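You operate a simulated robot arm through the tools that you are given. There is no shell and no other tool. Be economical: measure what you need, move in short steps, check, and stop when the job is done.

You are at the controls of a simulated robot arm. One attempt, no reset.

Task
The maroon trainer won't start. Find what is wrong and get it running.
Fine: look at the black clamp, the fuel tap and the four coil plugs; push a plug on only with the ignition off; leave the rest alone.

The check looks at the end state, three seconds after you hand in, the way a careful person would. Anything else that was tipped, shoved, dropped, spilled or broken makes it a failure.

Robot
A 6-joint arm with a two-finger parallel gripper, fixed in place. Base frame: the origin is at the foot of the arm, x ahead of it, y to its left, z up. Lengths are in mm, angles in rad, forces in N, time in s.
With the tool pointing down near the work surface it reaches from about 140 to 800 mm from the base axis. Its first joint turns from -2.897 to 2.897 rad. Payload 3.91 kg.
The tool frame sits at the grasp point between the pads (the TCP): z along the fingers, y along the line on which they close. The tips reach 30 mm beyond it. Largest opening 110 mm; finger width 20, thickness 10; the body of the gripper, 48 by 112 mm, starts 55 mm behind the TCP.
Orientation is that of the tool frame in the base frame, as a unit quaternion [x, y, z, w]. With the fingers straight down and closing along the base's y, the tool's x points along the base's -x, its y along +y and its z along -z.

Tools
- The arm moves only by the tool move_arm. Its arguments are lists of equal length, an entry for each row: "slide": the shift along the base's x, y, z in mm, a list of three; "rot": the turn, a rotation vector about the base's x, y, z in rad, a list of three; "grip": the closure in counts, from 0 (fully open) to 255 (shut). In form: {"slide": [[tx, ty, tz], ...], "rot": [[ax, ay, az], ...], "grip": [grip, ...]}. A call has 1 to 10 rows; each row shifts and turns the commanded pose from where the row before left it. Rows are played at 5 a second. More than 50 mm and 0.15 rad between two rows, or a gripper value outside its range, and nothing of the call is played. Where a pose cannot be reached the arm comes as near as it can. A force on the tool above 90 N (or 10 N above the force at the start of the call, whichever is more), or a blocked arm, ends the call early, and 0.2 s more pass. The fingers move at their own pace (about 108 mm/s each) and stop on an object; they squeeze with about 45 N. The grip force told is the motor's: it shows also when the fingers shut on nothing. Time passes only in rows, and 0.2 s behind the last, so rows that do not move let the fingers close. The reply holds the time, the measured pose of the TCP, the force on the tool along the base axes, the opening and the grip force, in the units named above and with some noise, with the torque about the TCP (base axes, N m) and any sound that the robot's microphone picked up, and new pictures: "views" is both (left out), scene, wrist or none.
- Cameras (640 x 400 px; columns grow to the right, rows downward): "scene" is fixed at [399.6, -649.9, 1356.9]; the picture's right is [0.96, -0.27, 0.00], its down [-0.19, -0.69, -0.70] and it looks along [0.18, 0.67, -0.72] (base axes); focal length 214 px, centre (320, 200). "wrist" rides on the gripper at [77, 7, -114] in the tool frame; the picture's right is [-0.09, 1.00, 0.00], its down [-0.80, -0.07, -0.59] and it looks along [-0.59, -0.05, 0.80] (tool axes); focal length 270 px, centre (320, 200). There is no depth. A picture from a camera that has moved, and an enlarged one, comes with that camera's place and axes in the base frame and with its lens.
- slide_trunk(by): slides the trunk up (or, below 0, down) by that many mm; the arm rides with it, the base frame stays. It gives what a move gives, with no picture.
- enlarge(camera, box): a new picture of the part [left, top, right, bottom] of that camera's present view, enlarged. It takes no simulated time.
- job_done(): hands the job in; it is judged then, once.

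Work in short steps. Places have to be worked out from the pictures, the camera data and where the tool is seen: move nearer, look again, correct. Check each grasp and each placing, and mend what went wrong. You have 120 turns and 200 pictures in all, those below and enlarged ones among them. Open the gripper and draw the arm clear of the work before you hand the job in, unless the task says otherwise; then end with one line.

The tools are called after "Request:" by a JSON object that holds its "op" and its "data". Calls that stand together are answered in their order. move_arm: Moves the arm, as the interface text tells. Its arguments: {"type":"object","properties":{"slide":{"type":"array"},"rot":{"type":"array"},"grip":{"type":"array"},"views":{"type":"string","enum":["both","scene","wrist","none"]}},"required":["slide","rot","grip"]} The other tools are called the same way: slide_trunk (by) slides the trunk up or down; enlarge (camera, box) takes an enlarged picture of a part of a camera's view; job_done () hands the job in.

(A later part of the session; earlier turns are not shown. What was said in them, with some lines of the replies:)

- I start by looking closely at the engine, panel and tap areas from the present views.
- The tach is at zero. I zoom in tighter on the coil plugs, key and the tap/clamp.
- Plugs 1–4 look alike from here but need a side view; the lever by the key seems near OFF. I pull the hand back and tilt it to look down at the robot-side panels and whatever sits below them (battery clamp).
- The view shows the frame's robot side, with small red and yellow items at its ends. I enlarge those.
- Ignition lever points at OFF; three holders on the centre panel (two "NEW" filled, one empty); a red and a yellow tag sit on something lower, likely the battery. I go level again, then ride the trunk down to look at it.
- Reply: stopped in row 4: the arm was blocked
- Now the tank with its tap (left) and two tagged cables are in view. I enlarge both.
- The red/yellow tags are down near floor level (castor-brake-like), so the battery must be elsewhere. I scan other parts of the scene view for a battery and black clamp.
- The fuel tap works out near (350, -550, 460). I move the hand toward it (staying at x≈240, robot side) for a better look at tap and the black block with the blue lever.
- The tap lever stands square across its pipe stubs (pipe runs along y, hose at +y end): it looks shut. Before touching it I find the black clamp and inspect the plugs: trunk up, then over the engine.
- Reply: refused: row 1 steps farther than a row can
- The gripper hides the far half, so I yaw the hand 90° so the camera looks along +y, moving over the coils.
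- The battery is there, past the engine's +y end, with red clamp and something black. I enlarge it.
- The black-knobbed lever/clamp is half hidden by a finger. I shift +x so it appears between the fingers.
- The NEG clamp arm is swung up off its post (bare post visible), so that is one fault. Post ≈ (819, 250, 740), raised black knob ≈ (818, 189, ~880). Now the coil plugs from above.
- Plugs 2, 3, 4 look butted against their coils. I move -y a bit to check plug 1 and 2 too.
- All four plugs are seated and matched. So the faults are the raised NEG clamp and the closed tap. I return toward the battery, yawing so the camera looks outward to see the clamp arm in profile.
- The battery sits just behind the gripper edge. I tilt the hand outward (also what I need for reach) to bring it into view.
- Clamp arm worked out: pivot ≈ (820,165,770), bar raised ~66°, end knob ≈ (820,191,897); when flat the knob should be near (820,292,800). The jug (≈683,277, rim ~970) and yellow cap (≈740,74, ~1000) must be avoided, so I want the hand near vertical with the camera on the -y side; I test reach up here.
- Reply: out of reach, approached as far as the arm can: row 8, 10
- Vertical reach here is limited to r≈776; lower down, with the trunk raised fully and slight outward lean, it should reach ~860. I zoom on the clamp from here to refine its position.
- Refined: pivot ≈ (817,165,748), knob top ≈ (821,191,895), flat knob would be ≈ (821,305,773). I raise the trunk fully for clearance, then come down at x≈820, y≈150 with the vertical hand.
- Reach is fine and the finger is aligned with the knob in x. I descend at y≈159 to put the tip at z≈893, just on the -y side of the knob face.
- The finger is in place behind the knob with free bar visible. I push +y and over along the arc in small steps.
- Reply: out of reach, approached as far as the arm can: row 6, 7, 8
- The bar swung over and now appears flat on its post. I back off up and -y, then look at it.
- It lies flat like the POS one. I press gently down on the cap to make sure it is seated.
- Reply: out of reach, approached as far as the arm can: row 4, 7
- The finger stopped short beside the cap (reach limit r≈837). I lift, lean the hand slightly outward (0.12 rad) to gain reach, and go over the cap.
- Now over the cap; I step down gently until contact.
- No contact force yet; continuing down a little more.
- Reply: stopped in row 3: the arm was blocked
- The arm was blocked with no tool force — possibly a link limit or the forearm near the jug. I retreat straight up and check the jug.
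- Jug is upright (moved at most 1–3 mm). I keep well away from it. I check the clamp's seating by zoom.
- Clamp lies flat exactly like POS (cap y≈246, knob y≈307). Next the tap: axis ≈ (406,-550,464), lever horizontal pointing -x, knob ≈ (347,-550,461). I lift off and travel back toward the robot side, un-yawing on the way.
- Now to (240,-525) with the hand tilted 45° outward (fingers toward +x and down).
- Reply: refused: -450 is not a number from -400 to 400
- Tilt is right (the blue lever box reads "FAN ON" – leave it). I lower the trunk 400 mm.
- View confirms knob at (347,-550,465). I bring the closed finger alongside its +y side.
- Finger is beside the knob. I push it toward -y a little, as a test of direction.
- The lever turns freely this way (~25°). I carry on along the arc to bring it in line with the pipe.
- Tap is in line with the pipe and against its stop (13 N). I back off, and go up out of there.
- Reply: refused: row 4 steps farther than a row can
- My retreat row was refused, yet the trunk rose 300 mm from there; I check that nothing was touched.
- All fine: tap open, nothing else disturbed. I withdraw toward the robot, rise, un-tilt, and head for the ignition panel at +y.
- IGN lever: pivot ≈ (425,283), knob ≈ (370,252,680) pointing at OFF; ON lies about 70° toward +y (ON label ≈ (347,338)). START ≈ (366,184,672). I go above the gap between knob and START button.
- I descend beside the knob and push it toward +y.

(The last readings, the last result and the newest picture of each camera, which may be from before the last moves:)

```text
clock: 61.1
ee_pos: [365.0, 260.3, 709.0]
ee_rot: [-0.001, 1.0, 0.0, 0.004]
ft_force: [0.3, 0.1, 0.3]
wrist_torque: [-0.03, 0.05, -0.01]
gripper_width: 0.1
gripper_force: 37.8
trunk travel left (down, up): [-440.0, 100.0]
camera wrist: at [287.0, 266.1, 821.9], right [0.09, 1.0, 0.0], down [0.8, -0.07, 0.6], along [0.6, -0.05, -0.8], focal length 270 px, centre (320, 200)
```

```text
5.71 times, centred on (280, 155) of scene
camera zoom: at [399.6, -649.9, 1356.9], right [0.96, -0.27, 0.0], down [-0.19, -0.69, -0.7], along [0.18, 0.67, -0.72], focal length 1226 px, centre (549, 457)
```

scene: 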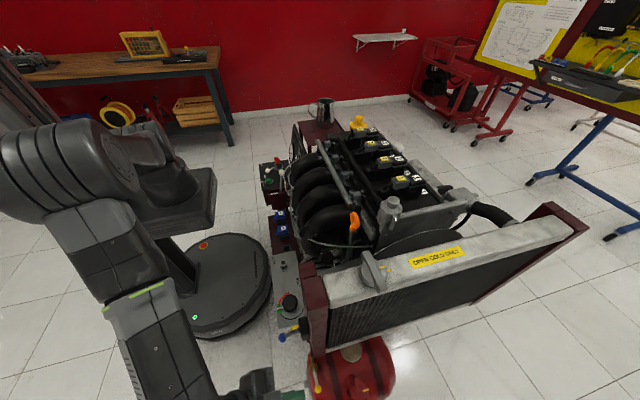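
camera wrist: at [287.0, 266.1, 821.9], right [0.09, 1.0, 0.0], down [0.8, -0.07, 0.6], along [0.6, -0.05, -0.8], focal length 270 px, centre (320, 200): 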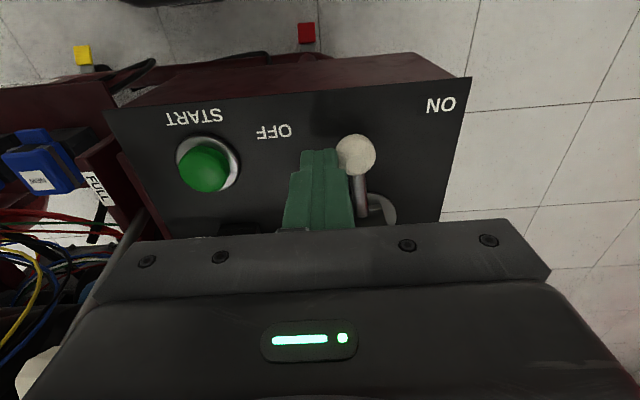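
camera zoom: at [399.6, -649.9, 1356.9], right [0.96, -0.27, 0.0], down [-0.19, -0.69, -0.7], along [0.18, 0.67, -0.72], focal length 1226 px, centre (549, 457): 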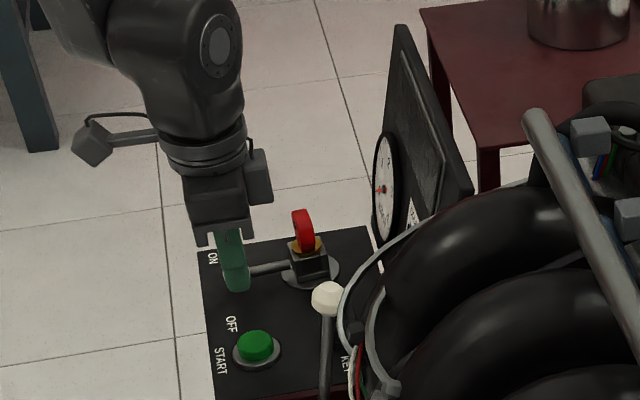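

The lever and key turn together toward ON with little force. I continue pushing until the stop.

Request:
{"op": "move_arm", "data": {"slide": [[-3, 10, 0], [0, 10, 0], [0, 9, 0], [0, 8, 0], [0, 6, 0]], "rot": [[0, 0, 0], [0, 0, 0], [0, 0, 0], [0, 0, 0], [0, 0, 0]], "grip": [255, 255, 255, 255, 255], "views": "wrist"}}

Request:
{"op": "enlarge", "data": {"camera": "scene", "box": [240, 120, 320, 190]}}

```text
clock: 62.3
ee_pos: [361.2, 300.6, 709.7]
ee_rot: [0.0, 1.0, -0.001, 0.004]
ft_force: [4.2, -11.9, 2.0]
wrist_torque: [-0.34, -0.14, -0.13]
gripper_width: 0.4
gripper_force: 37.7
trunk travel left (down, up): [-440.0, 100.0]
camera wrist: at [283.9, 306.9, 822.2], right [0.09, 1.0, 0.0], down [0.8, -0.07, 0.6], along [0.6, -0.05, -0.8], focal length 270 px, centre (320, 200)
```

wrist: 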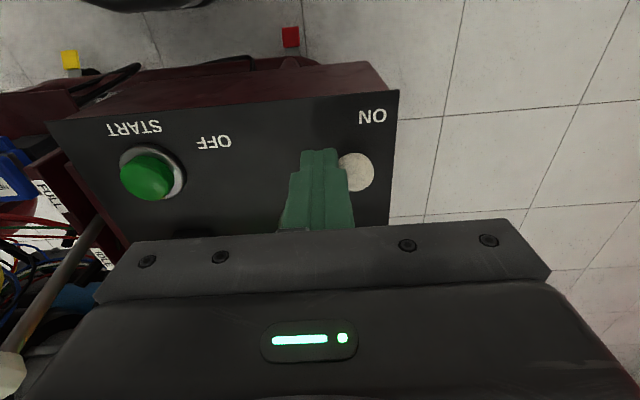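

```text
5.71 times, centred on (280, 155) of scene
camera zoom: at [399.6, -649.9, 1356.9], right [0.96, -0.27, 0.0], down [-0.19, -0.69, -0.7], along [0.18, 0.67, -0.72], focal length 1226 px, centre (549, 457)
```

zoom: 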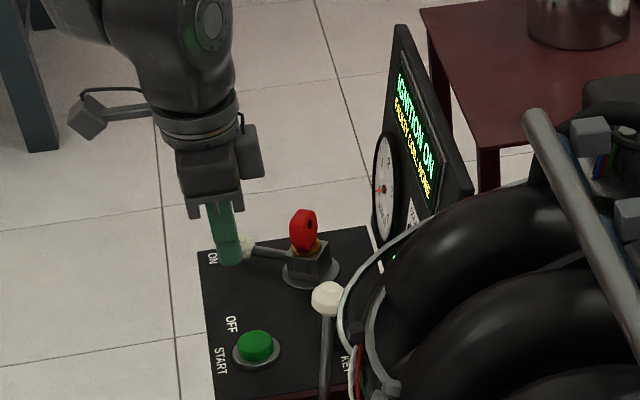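

Ignition is ON and the display lit (battery now good); its second line mentions something about a coil. I lift the hand and read the display.

Request:
{"op": "move_arm", "data": {"slide": [[0, -10, 0], [0, -5, 40], [0, 0, 45], [-20, 0, 40]], "rot": [[0, 0, 0], [0, 0, 0], [0, 0, 0], [0, 0, 0]], "grip": [255, 255, 255, 255], "views": "wrist"}}

Request:
{"op": "enlarge", "data": {"camera": "scene", "box": [284, 125, 304, 160]}}

```text
clock: 63.3
ee_pos: [342.7, 288.4, 834.0]
ee_rot: [-0.001, 1.0, 0.0, 0.003]
ft_force: [0.2, -0.2, -0.1]
wrist_torque: [0.03, -0.01, 0.0]
gripper_width: 0.0
gripper_force: 37.3
trunk travel left (down, up): [-440.0, 100.0]
camera wrist: at [264.0, 293.7, 947.4], right [0.09, 1.0, 0.0], down [0.8, -0.07, 0.6], along [0.6, -0.05, -0.8], focal length 270 px, centre (320, 200)
```

wrist: 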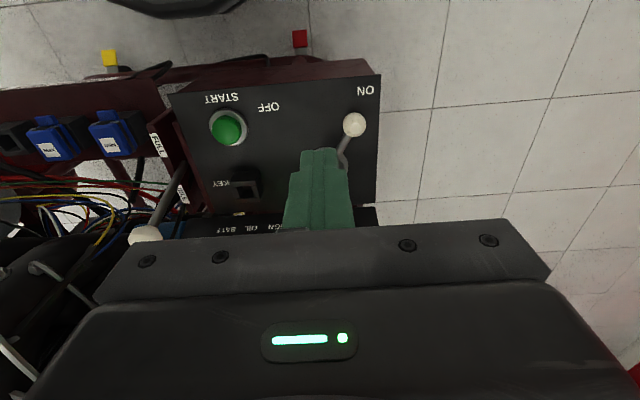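

```text
11.43 times, centred on (294, 142) of scene
camera zoom: at [399.6, -649.9, 1356.9], right [0.96, -0.27, 0.0], down [-0.19, -0.69, -0.7], along [0.18, 0.67, -0.72], focal length 2451 px, centre (617, 857)
```

zoom: 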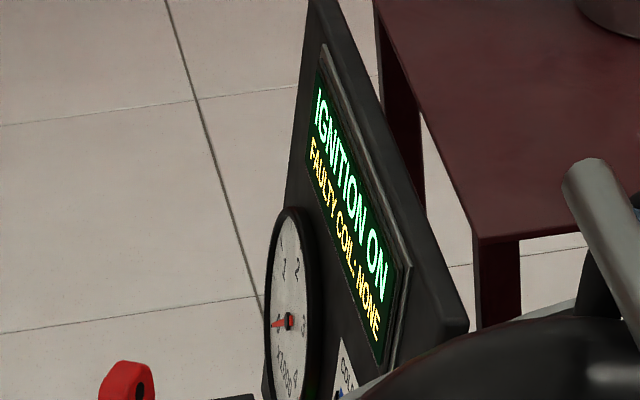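

Display says "IGNITION ON / FAULTY COIL: NONE". Now I press START: move over the button and go down gently.

Request:
{"op": "move_arm", "data": {"slide": [[8, -35, 0], [8, -35, 0], [8, -34, -10], [0, 0, -40], [0, 0, -40]], "rot": [[0, 0, 0], [0, 0, 0], [0, 0, 0], [0, 0, 0], [0, 0, 0]], "grip": [255, 255, 255, 255, 255], "views": "wrist"}}

Request:
{"op": "enlarge", "data": {"camera": "scene", "box": [240, 120, 320, 190]}}

```text
clock: 64.5
ee_pos: [365.2, 183.7, 744.3]
ee_rot: [-0.001, 1.0, 0.0, 0.005]
ft_force: [-0.8, 0.2, -0.1]
wrist_torque: [-0.03, 0.0, 0.01]
gripper_width: 0.1
gripper_force: 37.3
trunk travel left (down, up): [-440.0, 100.0]
camera wrist: at [286.9, 189.9, 857.3], right [0.09, 1.0, 0.0], down [0.8, -0.07, 0.6], along [0.6, -0.05, -0.8], focal length 270 px, centre (320, 200)
```

wrist: 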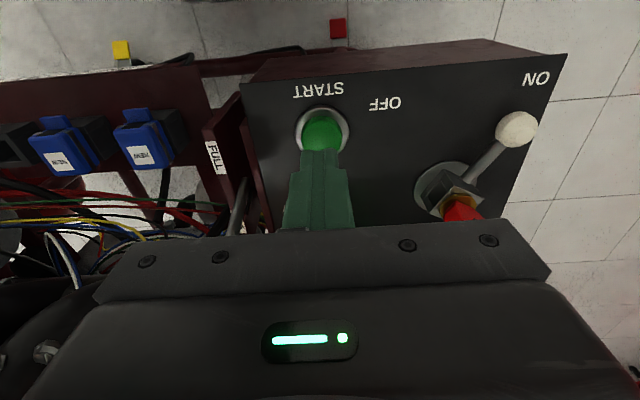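

```text
5.71 times, centred on (280, 155) of scene
camera zoom: at [399.6, -649.9, 1356.9], right [0.96, -0.27, 0.0], down [-0.19, -0.69, -0.7], along [0.18, 0.67, -0.72], focal length 1226 px, centre (549, 457)
```

zoom: 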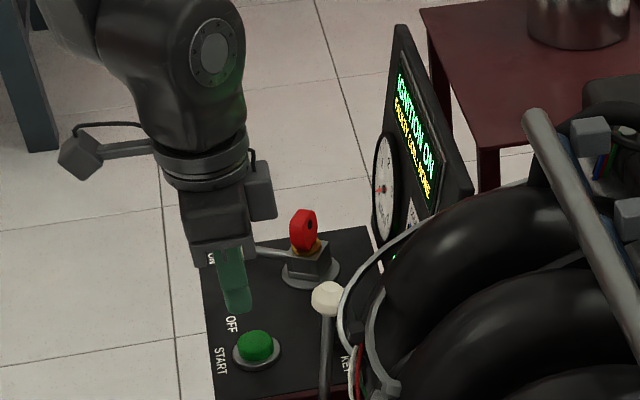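

Aligned over START. Stepping down until contact and holding.

Request:
{"op": "move_arm", "data": {"slide": [[-1, 1, -15], [0, 0, -10], [0, 0, -5], [0, 0, -5], [0, 0, -4]], "rot": [[0, 0, 0], [0, 0, 0], [0, 0, 0], [0, 0, 0], [0, 0, 0]], "grip": [255, 255, 255, 255, 255], "views": "none"}}

```text
clock: 65.7
ee_pos: [364.7, 184.5, 703.9]
ee_rot: [-0.001, 1.0, 0.0, 0.004]
ft_force: [0.4, -0.6, 2.5]
wrist_torque: [0.01, -0.06, -0.02]
gripper_width: 0.0
gripper_force: 37.3
trunk travel left (down, up): [-440.0, 100.0]
heard: click
```

A click was heard. I hold the button a bit (cranking) and watch the display.

Request:
{"op": "move_arm", "data": {"slide": [[0, 0, -2], [0, 0, 0], [0, 0, 0], [0, 0, 0], [0, 0, 0]], "rot": [[0, 0, 0], [0, 0, 0], [0, 0, 0], [0, 0, 0], [0, 0, 0]], "grip": [255, 255, 255, 255, 255], "views": "none"}}

Request:
{"op": "enlarge", "data": {"camera": "scene", "box": [274, 120, 304, 165]}}

```text
clock: 66.9
ee_pos: [364.6, 184.3, 702.9]
ee_rot: [0.0, 1.0, 0.0, 0.005]
ft_force: [1.5, 0.2, 4.6]
wrist_torque: [0.03, -0.08, -0.02]
gripper_width: 0.0
gripper_force: 37.6
trunk travel left (down, up): [-440.0, 100.0]
```

```text
8.89 times, centred on (289, 142) of scene
camera zoom: at [399.6, -649.9, 1356.9], right [0.96, -0.27, 0.0], down [-0.19, -0.69, -0.7], along [0.18, 0.67, -0.72], focal length 1906 px, centre (596, 711)
```

zoom: 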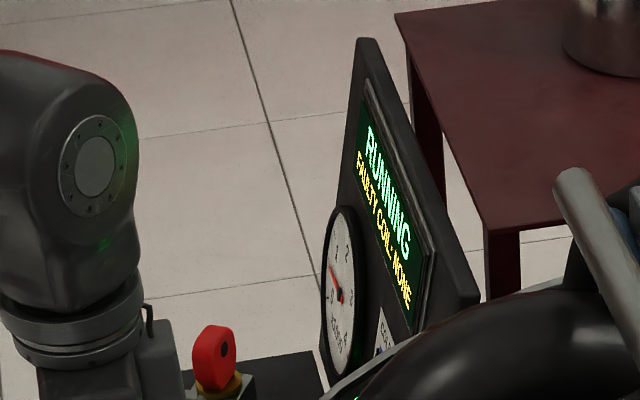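

It is RUNNING. I release the button, withdraw the arm clear toward the robot side and open the gripper, then re-check.

Request:
{"op": "move_arm", "data": {"slide": [[0, 0, 30], [0, 0, 45], [0, 0, 45], [-25, -30, 30], [-25, -35, 20], [-25, -40, 0], [-20, -40, 0]], "rot": [[0, 0, 0], [0, 0, 0], [0, 0, 0], [0, 0, 0], [0, 0, 0], [0, 0, 0], [0, 0, 0]], "grip": [255, 255, 255, 255, 0, 0, 0]}}

Request:
{"op": "enlarge", "data": {"camera": "scene", "box": [256, 90, 346, 190]}}

```text
clock: 68.5
ee_pos: [266.5, 39.0, 872.7]
ee_rot: [-0.001, 1.0, 0.0, 0.005]
ft_force: [0.2, 0.5, 0.3]
wrist_torque: [0.02, -0.02, 0.0]
gripper_width: 110.1
gripper_force: 0.0
trunk travel left (down, up): [-440.0, 100.0]
camera wrist: at [189.9, 45.0, 985.8], right [0.09, 1.0, 0.0], down [0.8, -0.07, 0.6], along [0.6, -0.05, -0.8], focal length 270 px, centre (320, 200)
```

scene: 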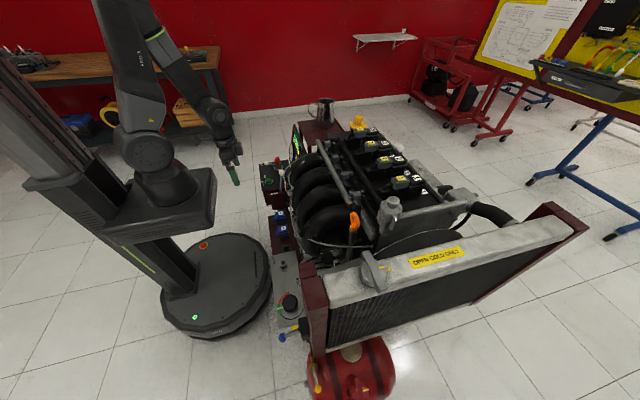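
wrist: 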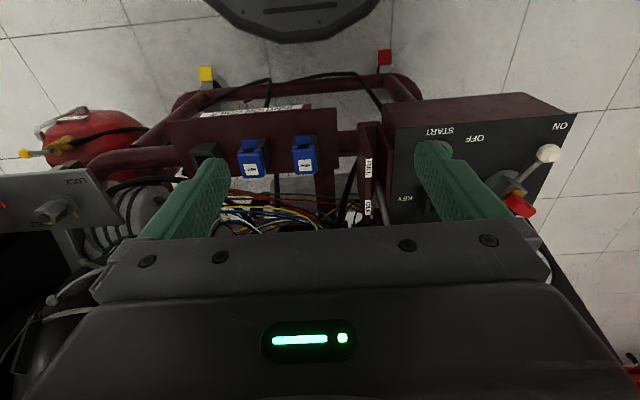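

```text
4.00 times, centred on (301, 140) of scene
camera zoom: at [399.6, -649.9, 1356.9], right [0.96, -0.27, 0.0], down [-0.19, -0.69, -0.7], along [0.18, 0.67, -0.72], focal length 858 px, centre (396, 440)
```

zoom: 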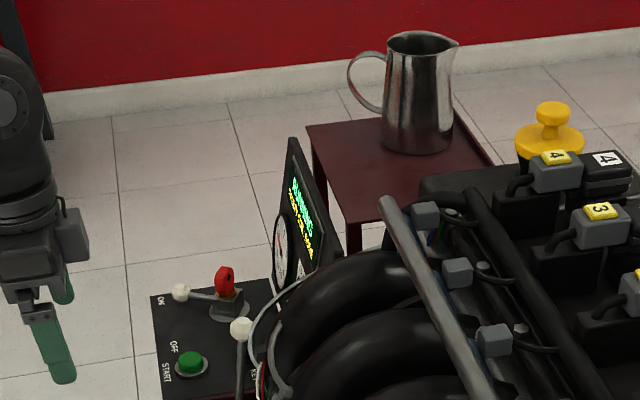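

I wait a couple of seconds and confirm it keeps running.

Request:
{"op": "move_arm", "data": {"slide": [[-10, -10, 20], [0, 0, 0], [0, 0, 0], [0, 0, 0], [0, 0, 0], [0, 0, 0], [0, 0, 0], [0, 0, 0], [0, 0, 0], [0, 0, 0]], "rot": [[0, 0, 0], [0, 0, 0], [0, 0, 0], [0, 0, 0], [0, 0, 0], [0, 0, 0], [0, 0, 0], [0, 0, 0], [0, 0, 0], [0, 0, 0]], "grip": [0, 0, 0, 0, 0, 0, 0, 0, 0, 0], "views": "none"}}

Request:
{"op": "enlarge", "data": {"camera": "scene", "box": [274, 120, 304, 165]}}

```text
clock: 70.7
ee_pos: [258.9, 30.3, 893.3]
ee_rot: [-0.001, 1.0, 0.0, 0.004]
ft_force: [0.1, 0.5, -0.6]
wrist_torque: [0.02, 0.0, -0.01]
gripper_width: 109.9
gripper_force: 0.1
trunk travel left (down, up): [-440.0, 100.0]
```

```text
8.89 times, centred on (289, 142) of scene
camera zoom: at [399.6, -649.9, 1356.9], right [0.96, -0.27, 0.0], down [-0.19, -0.69, -0.7], along [0.18, 0.67, -0.72], focal length 1906 px, centre (596, 711)
```

zoom: 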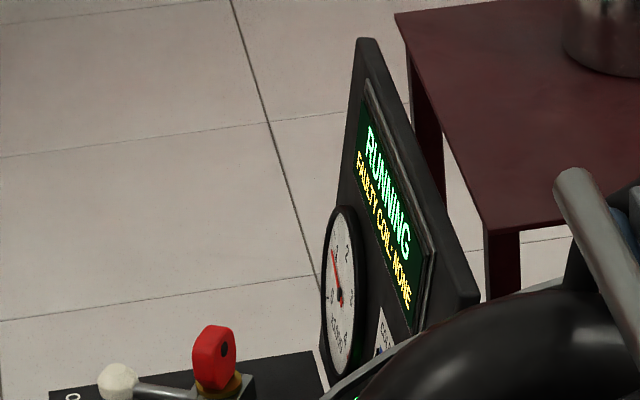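

The display still says RUNNING, the tach is up and the arm is clear, so I hand in.

Request:
{"op": "job_done", "data": {}}

```text
The job is handed in.
```

The maroon trainer is running: the black negative battery clamp was off its post and the fuel tap was shut, so I closed the clamp, opened the tap, switched the ignition on and pressed START; all four coil plugs were already seated, and the arm probably nudged the jug by up to 3 mm, but it is still upright.
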